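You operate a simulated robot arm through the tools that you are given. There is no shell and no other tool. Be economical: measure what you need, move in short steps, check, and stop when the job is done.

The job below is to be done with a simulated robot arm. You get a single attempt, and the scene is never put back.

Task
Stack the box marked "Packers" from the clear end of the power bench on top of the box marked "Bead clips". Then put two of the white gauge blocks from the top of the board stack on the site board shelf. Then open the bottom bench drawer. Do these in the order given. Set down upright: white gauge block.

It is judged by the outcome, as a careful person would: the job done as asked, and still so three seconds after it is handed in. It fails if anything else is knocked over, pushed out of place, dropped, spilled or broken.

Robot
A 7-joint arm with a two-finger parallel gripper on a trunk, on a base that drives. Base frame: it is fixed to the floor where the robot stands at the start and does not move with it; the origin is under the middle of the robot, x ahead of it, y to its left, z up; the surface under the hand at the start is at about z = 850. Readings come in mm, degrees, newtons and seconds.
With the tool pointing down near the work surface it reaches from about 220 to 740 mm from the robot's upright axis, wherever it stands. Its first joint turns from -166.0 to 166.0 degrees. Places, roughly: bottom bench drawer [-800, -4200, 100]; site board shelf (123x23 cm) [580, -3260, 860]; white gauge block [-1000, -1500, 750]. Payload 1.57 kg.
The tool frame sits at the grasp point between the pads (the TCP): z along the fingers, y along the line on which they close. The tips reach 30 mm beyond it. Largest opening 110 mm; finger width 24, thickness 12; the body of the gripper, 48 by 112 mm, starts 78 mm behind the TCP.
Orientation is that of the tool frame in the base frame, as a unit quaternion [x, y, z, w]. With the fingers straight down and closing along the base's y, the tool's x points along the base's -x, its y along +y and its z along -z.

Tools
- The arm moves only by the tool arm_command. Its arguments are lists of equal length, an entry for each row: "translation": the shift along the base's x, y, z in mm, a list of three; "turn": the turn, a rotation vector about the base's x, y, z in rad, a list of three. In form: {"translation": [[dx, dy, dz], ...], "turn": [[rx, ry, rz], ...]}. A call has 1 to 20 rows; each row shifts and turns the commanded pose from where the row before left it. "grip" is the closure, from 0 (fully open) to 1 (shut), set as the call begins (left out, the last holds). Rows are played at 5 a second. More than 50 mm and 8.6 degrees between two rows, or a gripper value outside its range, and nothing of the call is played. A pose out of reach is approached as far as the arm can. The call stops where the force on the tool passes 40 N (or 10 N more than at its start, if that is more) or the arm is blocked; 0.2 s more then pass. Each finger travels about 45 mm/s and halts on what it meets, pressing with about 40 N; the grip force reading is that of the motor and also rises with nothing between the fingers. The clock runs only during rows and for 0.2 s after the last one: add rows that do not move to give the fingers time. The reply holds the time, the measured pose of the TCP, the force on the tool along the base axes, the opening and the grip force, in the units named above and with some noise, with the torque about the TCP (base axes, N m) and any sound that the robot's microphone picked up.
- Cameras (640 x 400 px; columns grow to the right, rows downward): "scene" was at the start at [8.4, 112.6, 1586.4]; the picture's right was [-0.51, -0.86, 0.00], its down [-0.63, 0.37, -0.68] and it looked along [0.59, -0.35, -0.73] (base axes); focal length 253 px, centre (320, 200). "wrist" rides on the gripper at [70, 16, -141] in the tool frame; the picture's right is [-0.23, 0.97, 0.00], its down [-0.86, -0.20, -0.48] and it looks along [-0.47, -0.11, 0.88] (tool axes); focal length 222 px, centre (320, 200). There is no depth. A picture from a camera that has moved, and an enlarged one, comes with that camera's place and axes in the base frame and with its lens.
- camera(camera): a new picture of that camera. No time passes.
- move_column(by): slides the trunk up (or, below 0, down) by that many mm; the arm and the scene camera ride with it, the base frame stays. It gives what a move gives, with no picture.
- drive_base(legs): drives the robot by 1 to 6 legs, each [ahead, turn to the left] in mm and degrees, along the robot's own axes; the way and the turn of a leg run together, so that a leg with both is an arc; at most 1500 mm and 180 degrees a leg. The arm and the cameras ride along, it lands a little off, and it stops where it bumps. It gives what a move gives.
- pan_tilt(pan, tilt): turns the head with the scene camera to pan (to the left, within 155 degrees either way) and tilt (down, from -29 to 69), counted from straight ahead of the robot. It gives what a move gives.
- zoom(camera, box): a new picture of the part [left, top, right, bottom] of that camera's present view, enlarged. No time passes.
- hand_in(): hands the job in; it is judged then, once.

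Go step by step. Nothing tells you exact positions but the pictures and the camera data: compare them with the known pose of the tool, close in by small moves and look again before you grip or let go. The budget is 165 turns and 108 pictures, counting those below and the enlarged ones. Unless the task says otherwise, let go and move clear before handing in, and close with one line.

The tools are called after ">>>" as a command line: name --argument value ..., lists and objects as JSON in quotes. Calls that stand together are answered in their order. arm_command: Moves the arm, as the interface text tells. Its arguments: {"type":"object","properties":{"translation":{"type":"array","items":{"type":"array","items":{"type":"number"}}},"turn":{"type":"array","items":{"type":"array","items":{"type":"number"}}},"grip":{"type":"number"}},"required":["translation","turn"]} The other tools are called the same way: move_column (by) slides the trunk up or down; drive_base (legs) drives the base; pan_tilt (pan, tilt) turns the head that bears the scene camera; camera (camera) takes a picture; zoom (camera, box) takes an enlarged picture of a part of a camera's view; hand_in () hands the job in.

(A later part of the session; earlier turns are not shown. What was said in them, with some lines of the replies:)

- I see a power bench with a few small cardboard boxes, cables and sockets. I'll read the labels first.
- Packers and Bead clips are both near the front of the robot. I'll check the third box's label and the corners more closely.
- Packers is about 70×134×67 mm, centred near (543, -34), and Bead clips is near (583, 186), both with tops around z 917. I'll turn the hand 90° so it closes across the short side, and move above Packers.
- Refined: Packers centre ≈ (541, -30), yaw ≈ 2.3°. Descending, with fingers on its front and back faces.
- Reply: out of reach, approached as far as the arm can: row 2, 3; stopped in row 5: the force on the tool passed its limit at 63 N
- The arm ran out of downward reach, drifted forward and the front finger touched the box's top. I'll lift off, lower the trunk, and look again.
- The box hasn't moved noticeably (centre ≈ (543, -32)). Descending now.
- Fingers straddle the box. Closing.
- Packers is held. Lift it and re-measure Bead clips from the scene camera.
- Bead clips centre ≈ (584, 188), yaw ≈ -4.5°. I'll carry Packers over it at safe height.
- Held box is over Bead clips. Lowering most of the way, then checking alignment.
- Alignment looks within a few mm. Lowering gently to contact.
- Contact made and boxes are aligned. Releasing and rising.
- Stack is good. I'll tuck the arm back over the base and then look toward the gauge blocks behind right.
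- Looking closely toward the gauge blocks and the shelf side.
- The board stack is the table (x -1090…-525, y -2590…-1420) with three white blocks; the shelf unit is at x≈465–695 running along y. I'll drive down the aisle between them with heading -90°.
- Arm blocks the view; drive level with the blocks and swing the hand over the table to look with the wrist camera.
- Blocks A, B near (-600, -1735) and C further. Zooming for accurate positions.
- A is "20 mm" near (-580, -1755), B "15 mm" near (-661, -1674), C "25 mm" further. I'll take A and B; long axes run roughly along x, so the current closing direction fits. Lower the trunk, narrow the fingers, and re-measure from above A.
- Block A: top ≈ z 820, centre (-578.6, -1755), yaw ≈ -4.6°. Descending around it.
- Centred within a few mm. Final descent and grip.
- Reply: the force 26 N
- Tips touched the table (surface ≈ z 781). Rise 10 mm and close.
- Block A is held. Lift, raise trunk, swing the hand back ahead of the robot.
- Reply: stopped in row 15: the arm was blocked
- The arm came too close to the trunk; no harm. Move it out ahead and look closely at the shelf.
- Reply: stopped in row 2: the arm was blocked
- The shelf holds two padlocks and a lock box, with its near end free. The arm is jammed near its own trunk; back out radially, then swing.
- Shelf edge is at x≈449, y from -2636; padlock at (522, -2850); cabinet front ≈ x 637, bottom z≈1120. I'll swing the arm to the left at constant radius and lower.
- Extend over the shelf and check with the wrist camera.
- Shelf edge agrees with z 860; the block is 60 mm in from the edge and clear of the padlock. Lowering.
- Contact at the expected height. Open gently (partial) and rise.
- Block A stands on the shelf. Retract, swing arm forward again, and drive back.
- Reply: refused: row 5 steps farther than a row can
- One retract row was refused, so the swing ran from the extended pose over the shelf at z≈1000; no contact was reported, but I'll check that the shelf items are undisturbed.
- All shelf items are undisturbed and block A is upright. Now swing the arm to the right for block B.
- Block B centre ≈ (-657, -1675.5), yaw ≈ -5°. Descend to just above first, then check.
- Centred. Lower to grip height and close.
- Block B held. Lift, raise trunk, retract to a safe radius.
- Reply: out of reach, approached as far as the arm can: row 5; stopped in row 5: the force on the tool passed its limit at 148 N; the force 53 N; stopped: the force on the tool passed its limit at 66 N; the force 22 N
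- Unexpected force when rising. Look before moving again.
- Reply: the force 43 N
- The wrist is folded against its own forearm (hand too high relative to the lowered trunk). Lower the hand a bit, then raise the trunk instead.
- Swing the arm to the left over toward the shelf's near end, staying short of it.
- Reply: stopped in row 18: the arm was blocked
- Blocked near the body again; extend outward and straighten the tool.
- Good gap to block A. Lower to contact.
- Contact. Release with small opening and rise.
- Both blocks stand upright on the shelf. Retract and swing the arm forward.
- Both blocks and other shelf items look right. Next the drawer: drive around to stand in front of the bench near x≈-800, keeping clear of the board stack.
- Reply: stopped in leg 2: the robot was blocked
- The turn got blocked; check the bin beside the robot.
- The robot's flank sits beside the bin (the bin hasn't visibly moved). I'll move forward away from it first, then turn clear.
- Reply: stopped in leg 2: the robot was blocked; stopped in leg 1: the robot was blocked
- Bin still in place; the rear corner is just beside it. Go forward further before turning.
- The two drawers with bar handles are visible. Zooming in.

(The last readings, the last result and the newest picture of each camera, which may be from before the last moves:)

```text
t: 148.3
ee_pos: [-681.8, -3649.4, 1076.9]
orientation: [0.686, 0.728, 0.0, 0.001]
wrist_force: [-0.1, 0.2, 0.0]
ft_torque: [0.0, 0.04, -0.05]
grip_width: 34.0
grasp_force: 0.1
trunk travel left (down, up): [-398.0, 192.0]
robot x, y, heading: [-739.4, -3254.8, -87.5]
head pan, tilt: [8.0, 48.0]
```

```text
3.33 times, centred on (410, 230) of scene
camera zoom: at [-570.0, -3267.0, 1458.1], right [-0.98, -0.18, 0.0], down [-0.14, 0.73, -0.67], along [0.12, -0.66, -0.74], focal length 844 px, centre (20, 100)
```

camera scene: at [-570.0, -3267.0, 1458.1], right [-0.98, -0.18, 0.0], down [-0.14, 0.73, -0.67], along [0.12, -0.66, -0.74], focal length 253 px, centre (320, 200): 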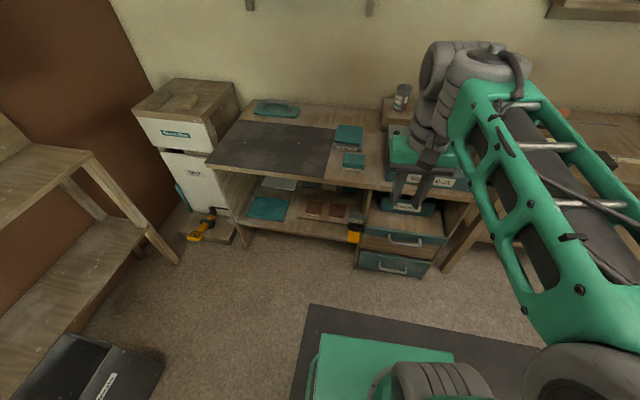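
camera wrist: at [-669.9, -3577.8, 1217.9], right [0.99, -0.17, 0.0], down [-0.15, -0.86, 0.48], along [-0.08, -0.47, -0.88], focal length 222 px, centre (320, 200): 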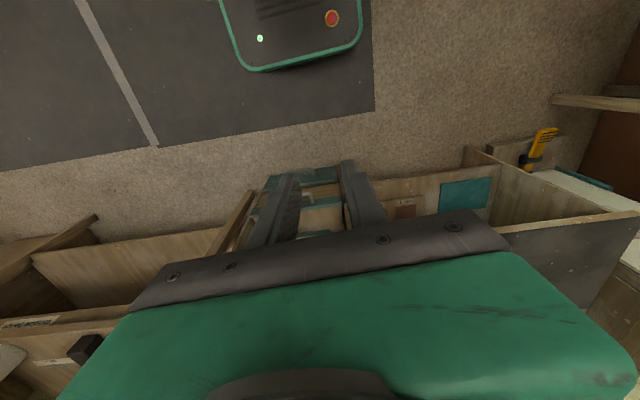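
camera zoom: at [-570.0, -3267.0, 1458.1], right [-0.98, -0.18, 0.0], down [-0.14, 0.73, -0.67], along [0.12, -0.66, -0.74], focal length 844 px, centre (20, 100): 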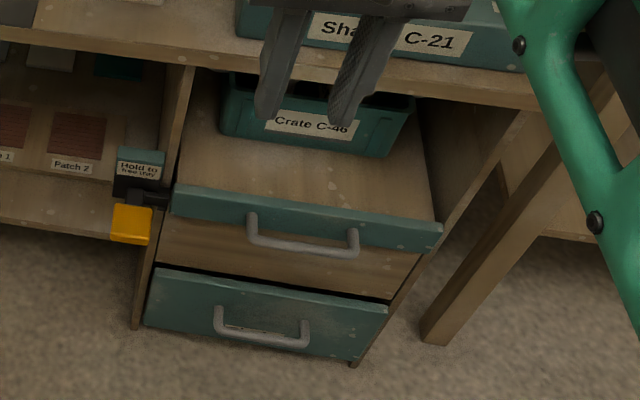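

>>> zoom --camera "scene" --box '[345, 200, 385, 235]'

>>> zoom --camera "scene" --box '[350, 225, 446, 285]'

```text
11.43 times, centred on (365, 218) of scene
camera zoom: at [-570.0, -3267.0, 1458.1], right [-0.98, -0.18, 0.0], down [-0.14, 0.73, -0.67], along [0.12, -0.66, -0.74], focal length 2893 px, centre (-194, 0)
```

zoom: 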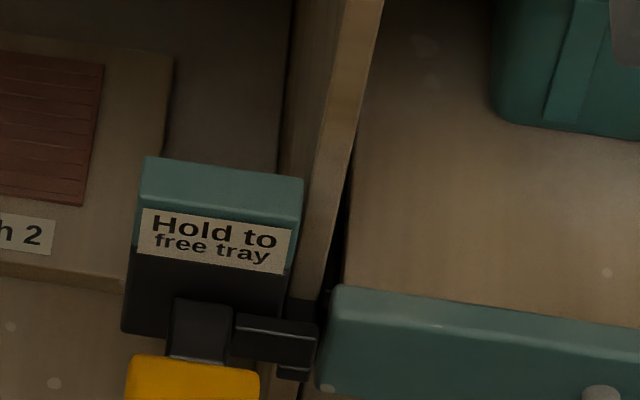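

```text
6.67 times, centred on (398, 255) of scene
camera zoom: at [-570.0, -3267.0, 1458.1], right [-0.98, -0.18, 0.0], down [-0.14, 0.73, -0.67], along [0.12, -0.66, -0.74], focal length 1687 px, centre (-200, -167)
```

zoom: 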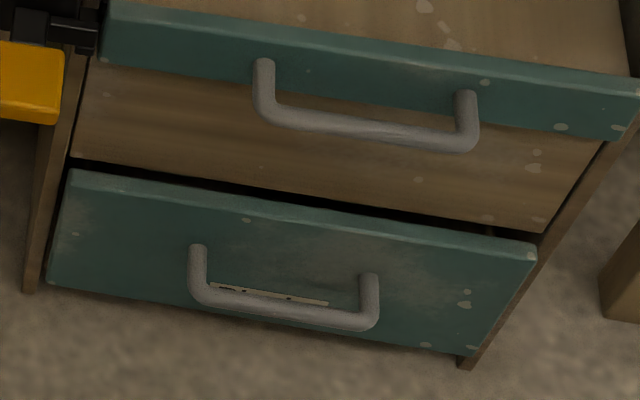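

The bottom drawer face spans z≈46–243 at y≈-4020 with a bar handle centred near (-857, -3987, 143). I'll lower the trunk here in free space and test how low the arm can reach with a pitched tool.

>>> move_column --by -395

>>> arm_command --translation '[[2, -15, -30], [2, -15, -30], [2, -15, -30], [2, -15, -30], [2, -15, -30], [2, -15, -30]]' --turn '[[-0.12, 0, 0], [-0.12, 0, 0], [-0.12, 0, 0], [-0.12, 0, 0], [-0.12, 0, 0], [-0.12, 0, 0]]'

>>> pan_tilt --pan 0 --tilt 55

>>> camera --camera "scene"

```text
t: 152.1
ee_pos: [-681.4, -3649.8, 683.3]
orientation: [0.686, 0.728, -0.001, 0.0]
wrist_force: [-0.4, 0.2, -0.7]
ft_torque: [0.0, 0.02, -0.02]
grip_width: 34.1
grasp_force: 0.0
trunk travel left (down, up): [-3.0, 587.0]
robot x, y, heading: [-734.9, -3252.9, -87.4]
head pan, tilt: [8.0, 48.0]
```

```text
t: 153.5
ee_pos: [-671.4, -3738.9, 501.5]
orientation: [0.641, 0.681, -0.258, 0.243]
wrist_force: [-0.4, -0.3, 0.8]
ft_torque: [-0.01, -0.02, 0.01]
grip_width: 34.3
grasp_force: 0.0
trunk travel left (down, up): [-3.0, 587.0]
robot x, y, heading: [-736.2, -3255.1, -87.5]
head pan, tilt: [8.0, 48.0]
```

```text
t: 154.2
ee_pos: [-670.4, -3738.9, 502.9]
orientation: [0.641, 0.681, -0.257, 0.242]
wrist_force: [0.4, -0.6, -0.1]
ft_torque: [-0.01, 0.0, 0.02]
grip_width: 34.3
grasp_force: 0.1
trunk travel left (down, up): [-3.0, 587.0]
robot x, y, heading: [-736.0, -3253.3, -87.4]
head pan, tilt: [0.0, 55.0]
```

```text
41 pictures are left
camera scene: at [-581.2, -3261.6, 1053.9], right [-1.0, -0.04, 0.0], down [-0.04, 0.82, -0.57], along [0.03, -0.57, -0.82], focal length 253 px, centre (320, 200)
```

scene: 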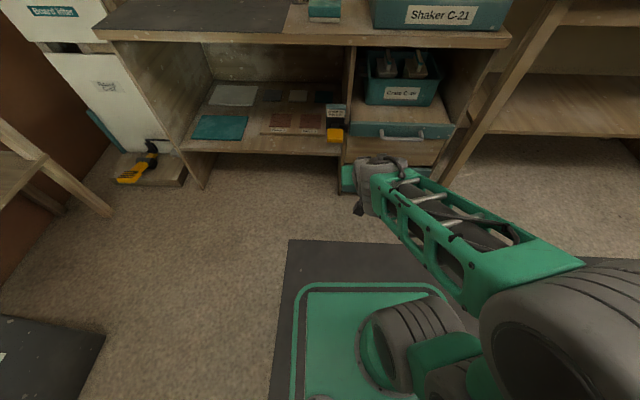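

The pitched pose works. Now continue lowering while rolling the tool 90° so the fingers close in the vertical plane.

>>> arm_command --translation '[[0, -5, -25], [0, -5, -25], [0, -5, -25], [0, -5, -25], [0, -5, -25], [0, -5, -25], [0, -5, -25], [0, -5, -25], [0, -5, -25], [0, -5, -25], [0, -5, -25], [0, -5, -25]]' --turn '[[0, 0.0865, 0.0983], [0, 0.0865, 0.0983], [0, 0.0865, 0.0983], [0, 0.0865, 0.0983], [0, 0.0865, 0.0983], [0, 0.0865, 0.0983], [0, 0.0865, 0.0983], [0, 0.0865, 0.0983], [0, 0.0865, 0.0983], [0, 0.0865, 0.0983], [0, 0.0865, 0.0983], [0, 0.0865, 0.0983]]'

>>> camera --camera "scene"

>>> camera --camera "wrist"

```text
t: 156.8
ee_pos: [-667.9, -3800.0, 201.8]
orientation: [-0.029, 0.935, -0.354, -0.01]
wrist_force: [0.2, -0.3, -0.1]
ft_torque: [0.0, -0.01, -0.01]
grip_width: 34.0
grasp_force: 0.1
trunk travel left (down, up): [-3.0, 587.0]
robot x, y, heading: [-738.2, -3256.4, -87.5]
head pan, tilt: [0.0, 55.0]
```

```text
40 pictures are left
camera scene: at [-581.3, -3261.5, 1053.9], right [-1.0, -0.04, 0.0], down [-0.04, 0.82, -0.57], along [0.02, -0.57, -0.82], focal length 253 px, centre (320, 200)
```

scene: 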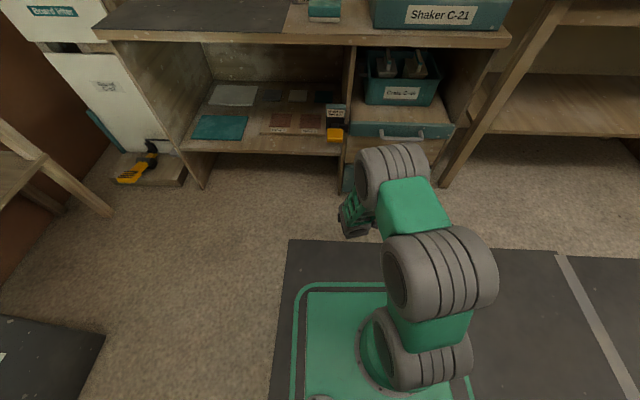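

```text
39 pictures are left
camera wrist: at [-739.8, -3697.6, 299.6], right [0.17, 0.74, -0.65], down [0.86, 0.21, 0.46], along [0.47, -0.64, -0.6], focal length 222 px, centre (320, 200)
```

wrist: 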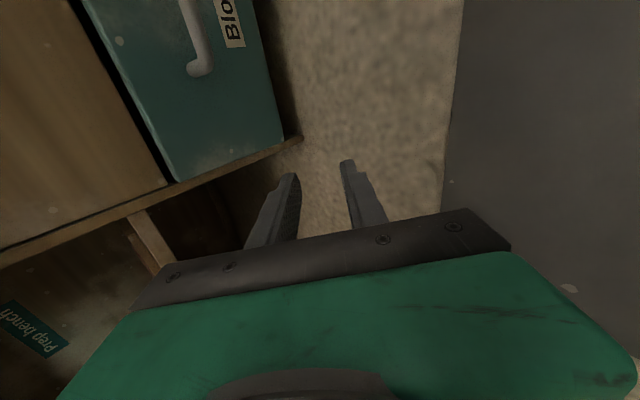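

Excellent reach. I'll shift the base sideways (turn, back up, turn back) so the hand lines up with the handle.

>>> drive_base --legs '[[0, 30], [-270, 0], [0, -32.5], [200, 0]]'

>>> camera --camera "wrist"

>>> camera --camera "scene"

```text
t: 163.0
ee_pos: [-840.5, -3770.6, 202.0]
orientation: [-0.009, 0.935, -0.354, -0.017]
wrist_force: [0.2, -1.0, -0.1]
ft_torque: [0.03, 0.03, 0.02]
grip_width: 34.2
grasp_force: 0.0
trunk travel left (down, up): [-3.0, 587.0]
robot x, y, heading: [-882.6, -3223.3, -89.9]
head pan, tilt: [0.0, 55.0]
```

```text
38 pictures are left
camera wrist: at [-906.7, -3665.1, 299.5], right [0.2, 0.73, -0.65], down [0.87, 0.17, 0.46], along [0.45, -0.66, -0.6], focal length 222 px, centre (320, 200)
```

wrist: 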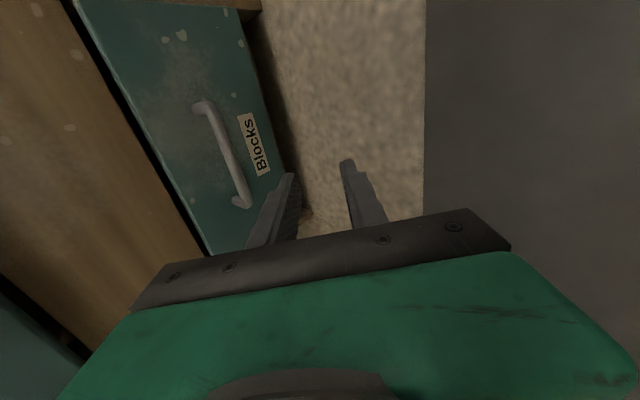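

```text
37 pictures are left
camera scene: at [-729.3, -3236.9, 1053.9], right [-1.0, 0.0, 0.0], down [0.0, 0.82, -0.57], along [0.0, -0.57, -0.82], focal length 253 px, centre (320, 200)
```

scene: 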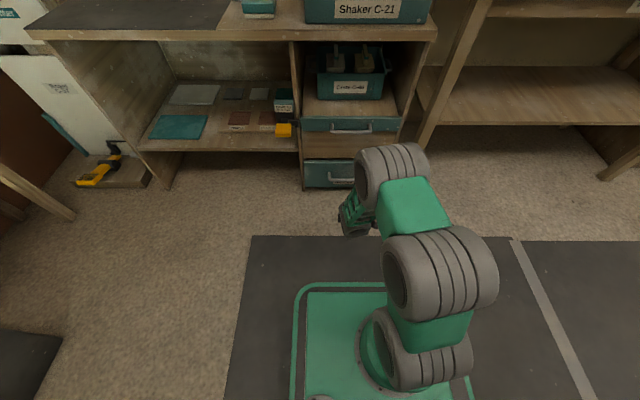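

>>> zoom --camera "scene" --box '[295, 150, 375, 200]'

>>> zoom --camera "wrist" --box '[160, 80, 320, 220]'

```text
8.00 times, centred on (335, 175) of scene
camera zoom: at [-729.3, -3236.9, 1053.9], right [-1.0, 0.0, 0.0], down [0.0, 0.82, -0.57], along [0.0, -0.57, -0.82], focal length 2025 px, centre (200, 400)
```

zoom: 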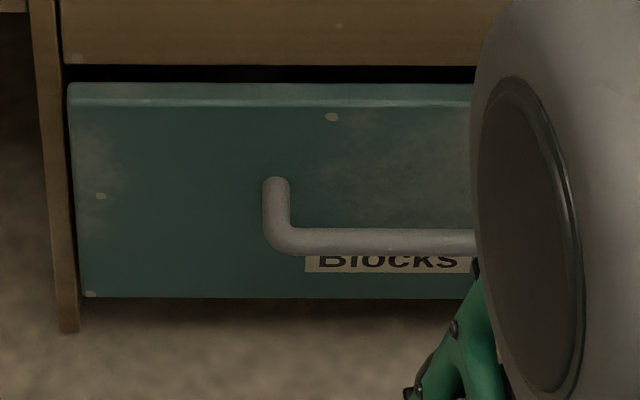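

```text
2.86 times, centred on (240, 150) of wrist
camera zoom: at [-906.7, -3665.1, 299.5], right [0.2, 0.73, -0.65], down [0.87, 0.17, 0.46], along [0.45, -0.66, -0.6], focal length 635 px, centre (549, 343)
```

zoom: 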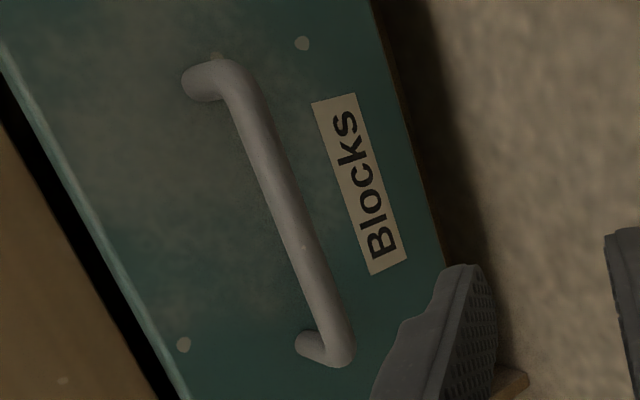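

Triangulated: bar at about (-842, -3964, 168), ~40 mm in front of the drawer face. Raise slightly and drive forward to the pre-grasp distance.

>>> arm_command --translation '[[0, 0, 25]]' --turn '[[0, 0, 0]]'

>>> drive_base --legs '[[140, 0]]'

>>> camera --camera "wrist"

>>> camera --camera "scene"

```text
t: 163.4
ee_pos: [-840.6, -3769.6, 226.6]
orientation: [-0.009, 0.935, -0.353, -0.017]
wrist_force: [0.9, -0.5, 0.5]
ft_torque: [0.01, 0.0, -0.01]
grip_width: 34.1
grasp_force: 0.1
trunk travel left (down, up): [-3.0, 587.0]
robot x, y, heading: [-882.5, -3227.9, -90.0]
head pan, tilt: [0.0, 55.0]
```

```text
t: 164.7
ee_pos: [-838.8, -3912.6, 227.5]
orientation: [-0.01, 0.935, -0.353, -0.017]
wrist_force: [0.4, -0.2, 0.8]
ft_torque: [0.0, 0.02, -0.01]
grip_width: 34.2
grasp_force: 0.0
trunk travel left (down, up): [-3.0, 587.0]
robot x, y, heading: [-886.3, -3367.6, -89.8]
head pan, tilt: [0.0, 55.0]
```

```text
34 pictures are left
camera wrist: at [-905.1, -3806.8, 324.8], right [0.2, 0.73, -0.65], down [0.87, 0.17, 0.46], along [0.45, -0.66, -0.6], focal length 222 px, centre (320, 200)
```

wrist: 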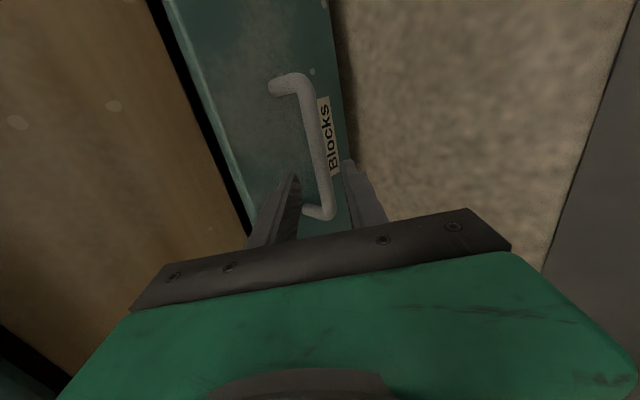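

```text
33 pictures are left
camera scene: at [-729.1, -3379.4, 1053.9], right [-1.0, 0.0, 0.0], down [0.0, 0.82, -0.57], along [0.0, -0.57, -0.82], focal length 253 px, centre (320, 200)
```

scene: 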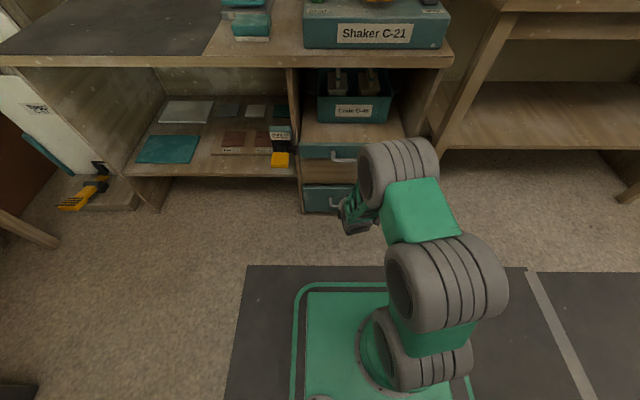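

The handle bar lies on the finger centreline (offset ~2 mm), about 70 mm ahead along the tool axis. Advance along the tool axis.

>>> arm_command --translation '[[-1, -10, -12], [-1, -10, -12], [0, -8.5, -10], [0, -8, -9.7]]' --turn '[[0, 0, 0], [0, 0, 0], [0, 0, 0], [0, 0, 0]]'

>>> camera --camera "wrist"

```text
t: 165.7
ee_pos: [-839.9, -3949.8, 181.7]
orientation: [-0.01, 0.935, -0.353, -0.017]
wrist_force: [0.1, -0.6, -0.4]
ft_torque: [0.02, 0.01, 0.0]
grip_width: 34.1
grasp_force: 0.1
trunk travel left (down, up): [-3.0, 587.0]
robot x, y, heading: [-881.5, -3368.7, -89.7]
head pan, tilt: [0.0, 55.0]
```

```text
32 pictures are left
camera wrist: at [-906.5, -3843.0, 280.4], right [0.2, 0.73, -0.65], down [0.87, 0.17, 0.46], along [0.45, -0.66, -0.6], focal length 222 px, centre (320, 200)
```

wrist: 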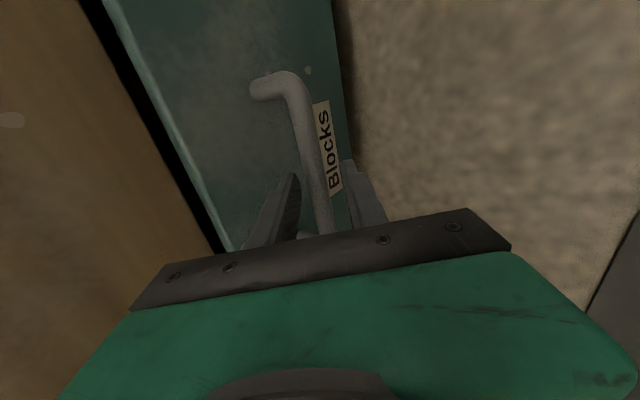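

The bar appears between the fingers. Close and check the width.

>>> arm_command --translation '[[0, 0, 0], [0, 0, 0], [0, 0, 0], [0, 0, 0]]' --turn '[[0, 0, 0], [0, 0, 0], [0, 0, 0], [0, 0, 0]]' --grip 1

>>> camera --camera "wrist"

```text
t: 166.7
ee_pos: [-840.0, -3949.8, 185.0]
orientation: [-0.009, 0.935, -0.355, -0.018]
wrist_force: [-0.3, -3.6, 12.3]
ft_torque: [-0.2, -0.53, -0.61]
grip_width: 16.2
grasp_force: 31.9
trunk travel left (down, up): [-3.0, 587.0]
robot x, y, heading: [-883.5, -3365.8, -90.1]
head pan, tilt: [0.0, 55.0]
```

```text
31 pictures are left
camera wrist: at [-906.5, -3843.8, 281.6], right [0.2, 0.73, -0.65], down [0.87, 0.17, 0.46], along [0.45, -0.66, -0.6], focal length 222 px, centre (320, 200)
```

wrist: 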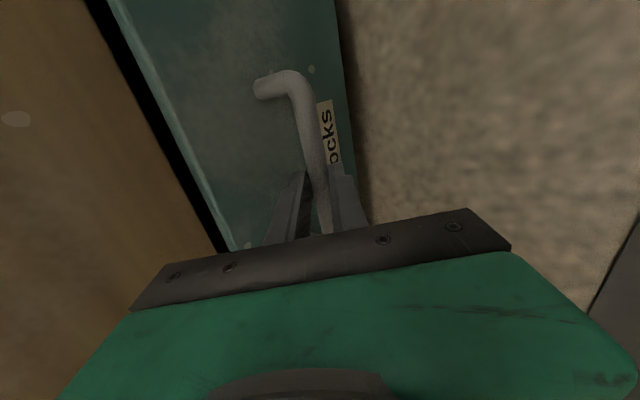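

Handle gripped (16 mm). Pull gently toward +y with the arm first.

>>> arm_command --translation '[[0, 8, 0], [0, 10, 0], [0, 15, 0], [0, 15, 0]]' --turn '[[0, 0, 0], [0, 0, 0], [0, 0, 0], [0, 0, 0]]'

>>> camera --camera "wrist"

```text
t: 167.7
ee_pos: [-840.8, -3900.6, 183.6]
orientation: [-0.011, 0.935, -0.355, -0.016]
wrist_force: [6.7, 0.8, 20.5]
ft_torque: [-0.22, -0.43, -0.58]
grip_width: 16.6
grasp_force: 32.1
trunk travel left (down, up): [-3.0, 587.0]
robot x, y, heading: [-883.8, -3362.5, -89.8]
head pan, tilt: [0.0, 55.0]
```

```text
30 pictures are left
camera wrist: at [-906.5, -3795.7, 281.7], right [0.2, 0.73, -0.65], down [0.87, 0.17, 0.46], along [0.45, -0.66, -0.6], focal length 222 px, centre (320, 200)
```

wrist: 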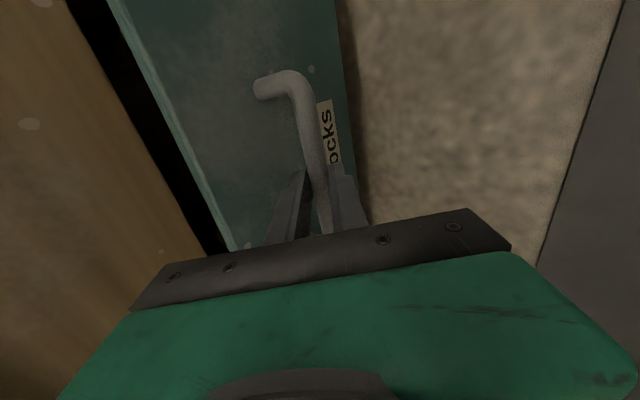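

The drawer slides freely. Ease the vertical load and keep pulling by backing the base.

>>> arm_command --translation '[[0, 12, 3], [0, 12, 1], [0, 0, 0]]' --turn '[[0, 0, 0], [0, 0, 0], [0, 0, 0]]'

>>> drive_base --legs '[[-120, 0]]'

>>> camera --camera "scene"

```text
t: 168.5
ee_pos: [-840.0, -3875.0, 184.3]
orientation: [-0.011, 0.936, -0.351, -0.017]
wrist_force: [18.6, 1.5, -2.7]
ft_torque: [0.1, -0.5, -0.57]
grip_width: 16.8
grasp_force: 31.6
trunk travel left (down, up): [-3.0, 587.0]
robot x, y, heading: [-884.5, -3365.9, -89.8]
head pan, tilt: [0.0, 55.0]
```

```text
t: 169.7
ee_pos: [-839.5, -3753.4, 184.3]
orientation: [-0.009, 0.936, -0.352, -0.016]
wrist_force: [22.0, -1.1, -18.0]
ft_torque: [0.14, -1.12, -0.07]
grip_width: 16.4
grasp_force: 32.2
trunk travel left (down, up): [-3.0, 587.0]
robot x, y, heading: [-884.5, -3241.8, -90.0]
head pan, tilt: [0.0, 55.0]
```

```text
29 pictures are left
camera scene: at [-729.2, -3259.3, 1053.7], right [-1.0, 0.0, 0.0], down [0.0, 0.82, -0.57], along [0.0, -0.57, -0.82], focal length 253 px, centre (320, 200)
```

scene: 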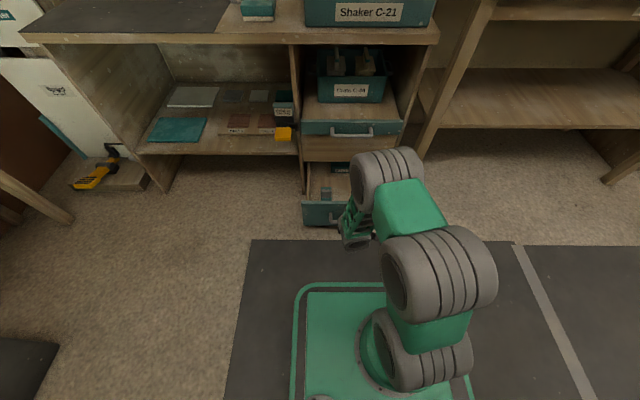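

Drawer is ~195 mm open, contents visible. Pull further gently to near full extension, with force guard.

>>> arm_command --translation '[[-2, 5, -2], [-1, 15, 0], [0, 15, 0], [0, 15, 0], [0, 15, 0], [0, 15, 0]]' --turn '[[0, 0, 0], [0, 0, 0], [0, 0, 0], [0, 0, 0], [0, 0, 0], [0, 0, 0]]'

>>> camera --camera "scene"

```text
t: 171.1
ee_pos: [-843.6, -3675.5, 184.7]
orientation: [-0.007, 0.935, -0.353, -0.015]
wrist_force: [17.4, -0.2, 17.8]
ft_torque: [-0.23, -0.82, -0.28]
grip_width: 16.3
grasp_force: 31.8
trunk travel left (down, up): [-3.0, 587.0]
robot x, y, heading: [-880.5, -3246.7, -90.3]
head pan, tilt: [0.0, 55.0]
```

```text
28 pictures are left
camera scene: at [-729.2, -3257.8, 1054.1], right [-1.0, 0.0, 0.0], down [0.0, 0.82, -0.57], along [0.0, -0.57, -0.82], focal length 253 px, centre (320, 200)
```

scene: 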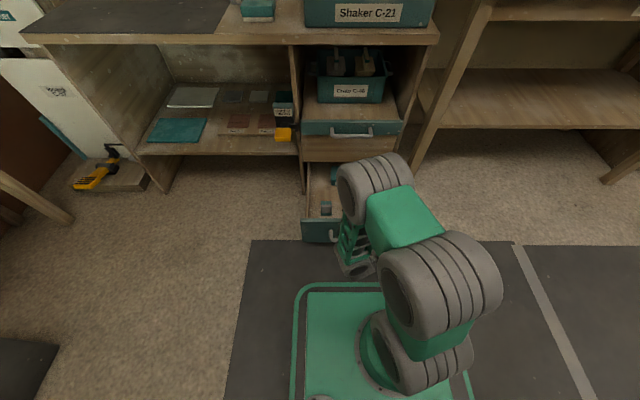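

>>> arm_command --translation '[[-1, 12, 2], [0, 12, 0], [0, 12, 0], [0, 12, 0]]' --turn '[[0, 0, 0], [0, 0, 0], [0, 0, 0], [0, 0, 0]]'

```text
t: 172.1
ee_pos: [-844.3, -3646.5, 185.4]
orientation: [0.006, 0.934, -0.358, -0.016]
wrist_force: [-1.1, -1.1, -32.1]
ft_torque: [0.37, -0.7, -0.5]
grip_width: 15.8
grasp_force: 31.4
trunk travel left (down, up): [-3.0, 587.0]
robot x, y, heading: [-887.6, -3245.8, -89.9]
head pan, tilt: [0.0, 55.0]
stopped in row 4: the force on the tool passed its limit at 62 N (the readings are from after the stop); the commanded pose is now the measured one
```

The drawer reached its end stop (~300 mm open). Release and back out along the tool axis.

>>> arm_command --translation '[[0, 0, 0], [0, 0, 0], [0, 0, 0]]' --turn '[[0, 0, 0], [0, 0, 0], [0, 0, 0]]' --grip 0.69

>>> camera --camera "wrist"

```text
t: 172.9
ee_pos: [-845.3, -3647.0, 188.2]
orientation: [0.003, 0.933, -0.36, -0.015]
wrist_force: [-0.5, 1.2, 0.5]
ft_torque: [-0.01, -0.01, 0.03]
grip_width: 34.1
grasp_force: 0.0
trunk travel left (down, up): [-3.0, 587.0]
robot x, y, heading: [-885.3, -3242.6, -90.1]
head pan, tilt: [0.0, 55.0]
```

```text
27 pictures are left
camera wrist: at [-909.3, -3538.9, 284.4], right [0.22, 0.72, -0.66], down [0.87, 0.16, 0.47], along [0.44, -0.68, -0.59], focal length 222 px, centre (320, 200)
```

wrist: 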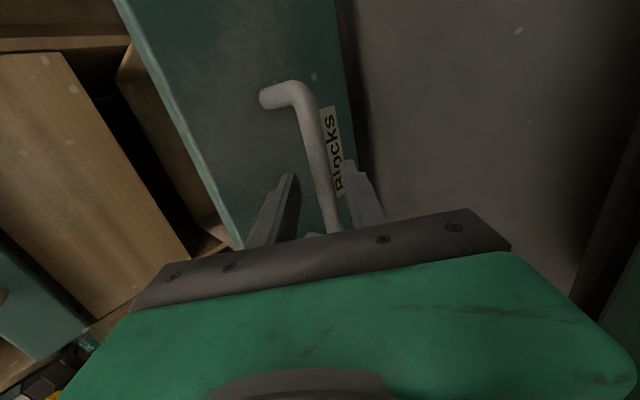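

>>> arm_command --translation '[[0, 8, 9], [0, 12, 13], [0, 8, 9], [0, 0, 25], [0, 0, 35], [0, 0, 40], [0, 0, 40], [0, 0, 40], [0, 0, 40]]' --turn '[[0, 0, 0], [0, 0, 0], [0, 0, 0], [0, 0, 0], [0, 0, 0], [0, 0, 0], [0, 0, 0], [0, 0, 0], [0, 0, 0]]'

>>> camera --camera "scene"

```text
t: 175.0
ee_pos: [-859.2, -3587.6, 380.7]
orientation: [-0.017, 0.961, -0.27, -0.059]
wrist_force: [-0.1, 0.6, 0.3]
ft_torque: [0.02, -0.01, 0.03]
grip_width: 34.0
grasp_force: 0.0
trunk travel left (down, up): [-3.0, 587.0]
robot x, y, heading: [-882.7, -3247.1, -90.0]
head pan, tilt: [0.0, 55.0]
stopped in row 9: the arm was blocked; the commanded pose is now the measured one
```

```text
26 pictures are left
camera scene: at [-727.7, -3268.1, 1053.6], right [-1.0, 0.0, 0.0], down [0.0, 0.82, -0.57], along [0.0, -0.57, -0.82], focal length 253 px, centre (320, 200)
```

scene: 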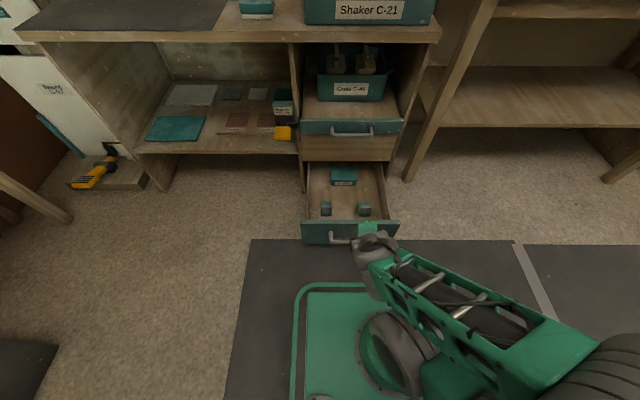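

Drawer is fully open and the hand is free. Back off a bit and take a last look at the drawer and the shelf.

>>> drive_base --legs '[[-120, 0]]'

>>> camera --camera "scene"

>>> pan_tilt --pan 105 --tilt 15

>>> camera --camera "scene"

```text
t: 176.2
ee_pos: [-859.3, -3470.2, 380.5]
orientation: [-0.017, 0.961, -0.27, -0.057]
wrist_force: [0.3, -0.4, 0.1]
ft_torque: [0.04, 0.0, -0.01]
grip_width: 34.1
grasp_force: 0.0
trunk travel left (down, up): [-3.0, 587.0]
robot x, y, heading: [-884.9, -3127.2, -89.9]
head pan, tilt: [0.0, 55.0]
```

```text
25 pictures are left
camera scene: at [-728.5, -3148.6, 1053.5], right [-1.0, 0.0, 0.0], down [0.0, 0.82, -0.57], along [0.0, -0.57, -0.82], focal length 253 px, centre (320, 200)
```

scene: 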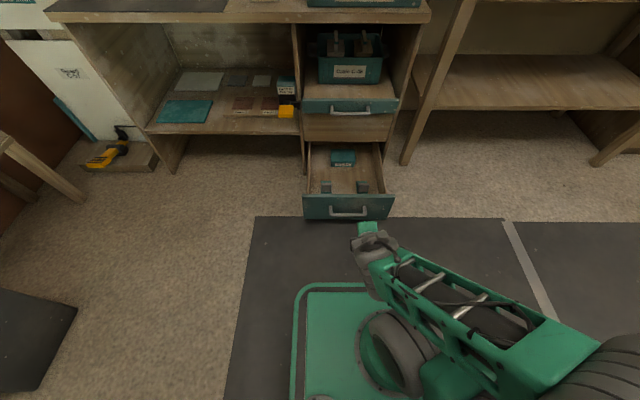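

```text
t: 178.0
ee_pos: [-859.8, -3469.6, 380.3]
orientation: [-0.017, 0.961, -0.269, -0.058]
wrist_force: [0.2, 0.4, 0.0]
ft_torque: [0.03, 0.01, 0.01]
grip_width: 34.0
grasp_force: 0.1
trunk travel left (down, up): [-3.0, 587.0]
robot x, y, heading: [-886.7, -3127.1, -89.7]
head pan, tilt: [105.0, 15.0]
```

```text
24 pictures are left
camera scene: at [-638.8, -3052.3, 1114.5], right [0.26, -0.97, -0.01], down [-0.25, -0.06, -0.97], along [0.93, 0.25, -0.26], focal length 253 px, centre (320, 200)
```

scene: 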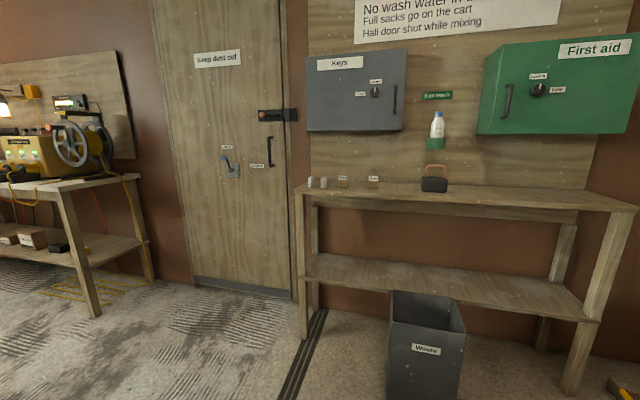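

The drawer is open, both gauge blocks stand upright on the shelf, the bin and shelf items are in place, and the hand is clear. Handing in.

>>> hand_in

```text
The job is handed in.
```

I did the three jobs in order: Packers is stacked on Bead clips, the 20 mm and 15 mm gauge blocks stand upright on the site board shelf, and the bottom bench drawer is open to its stop.
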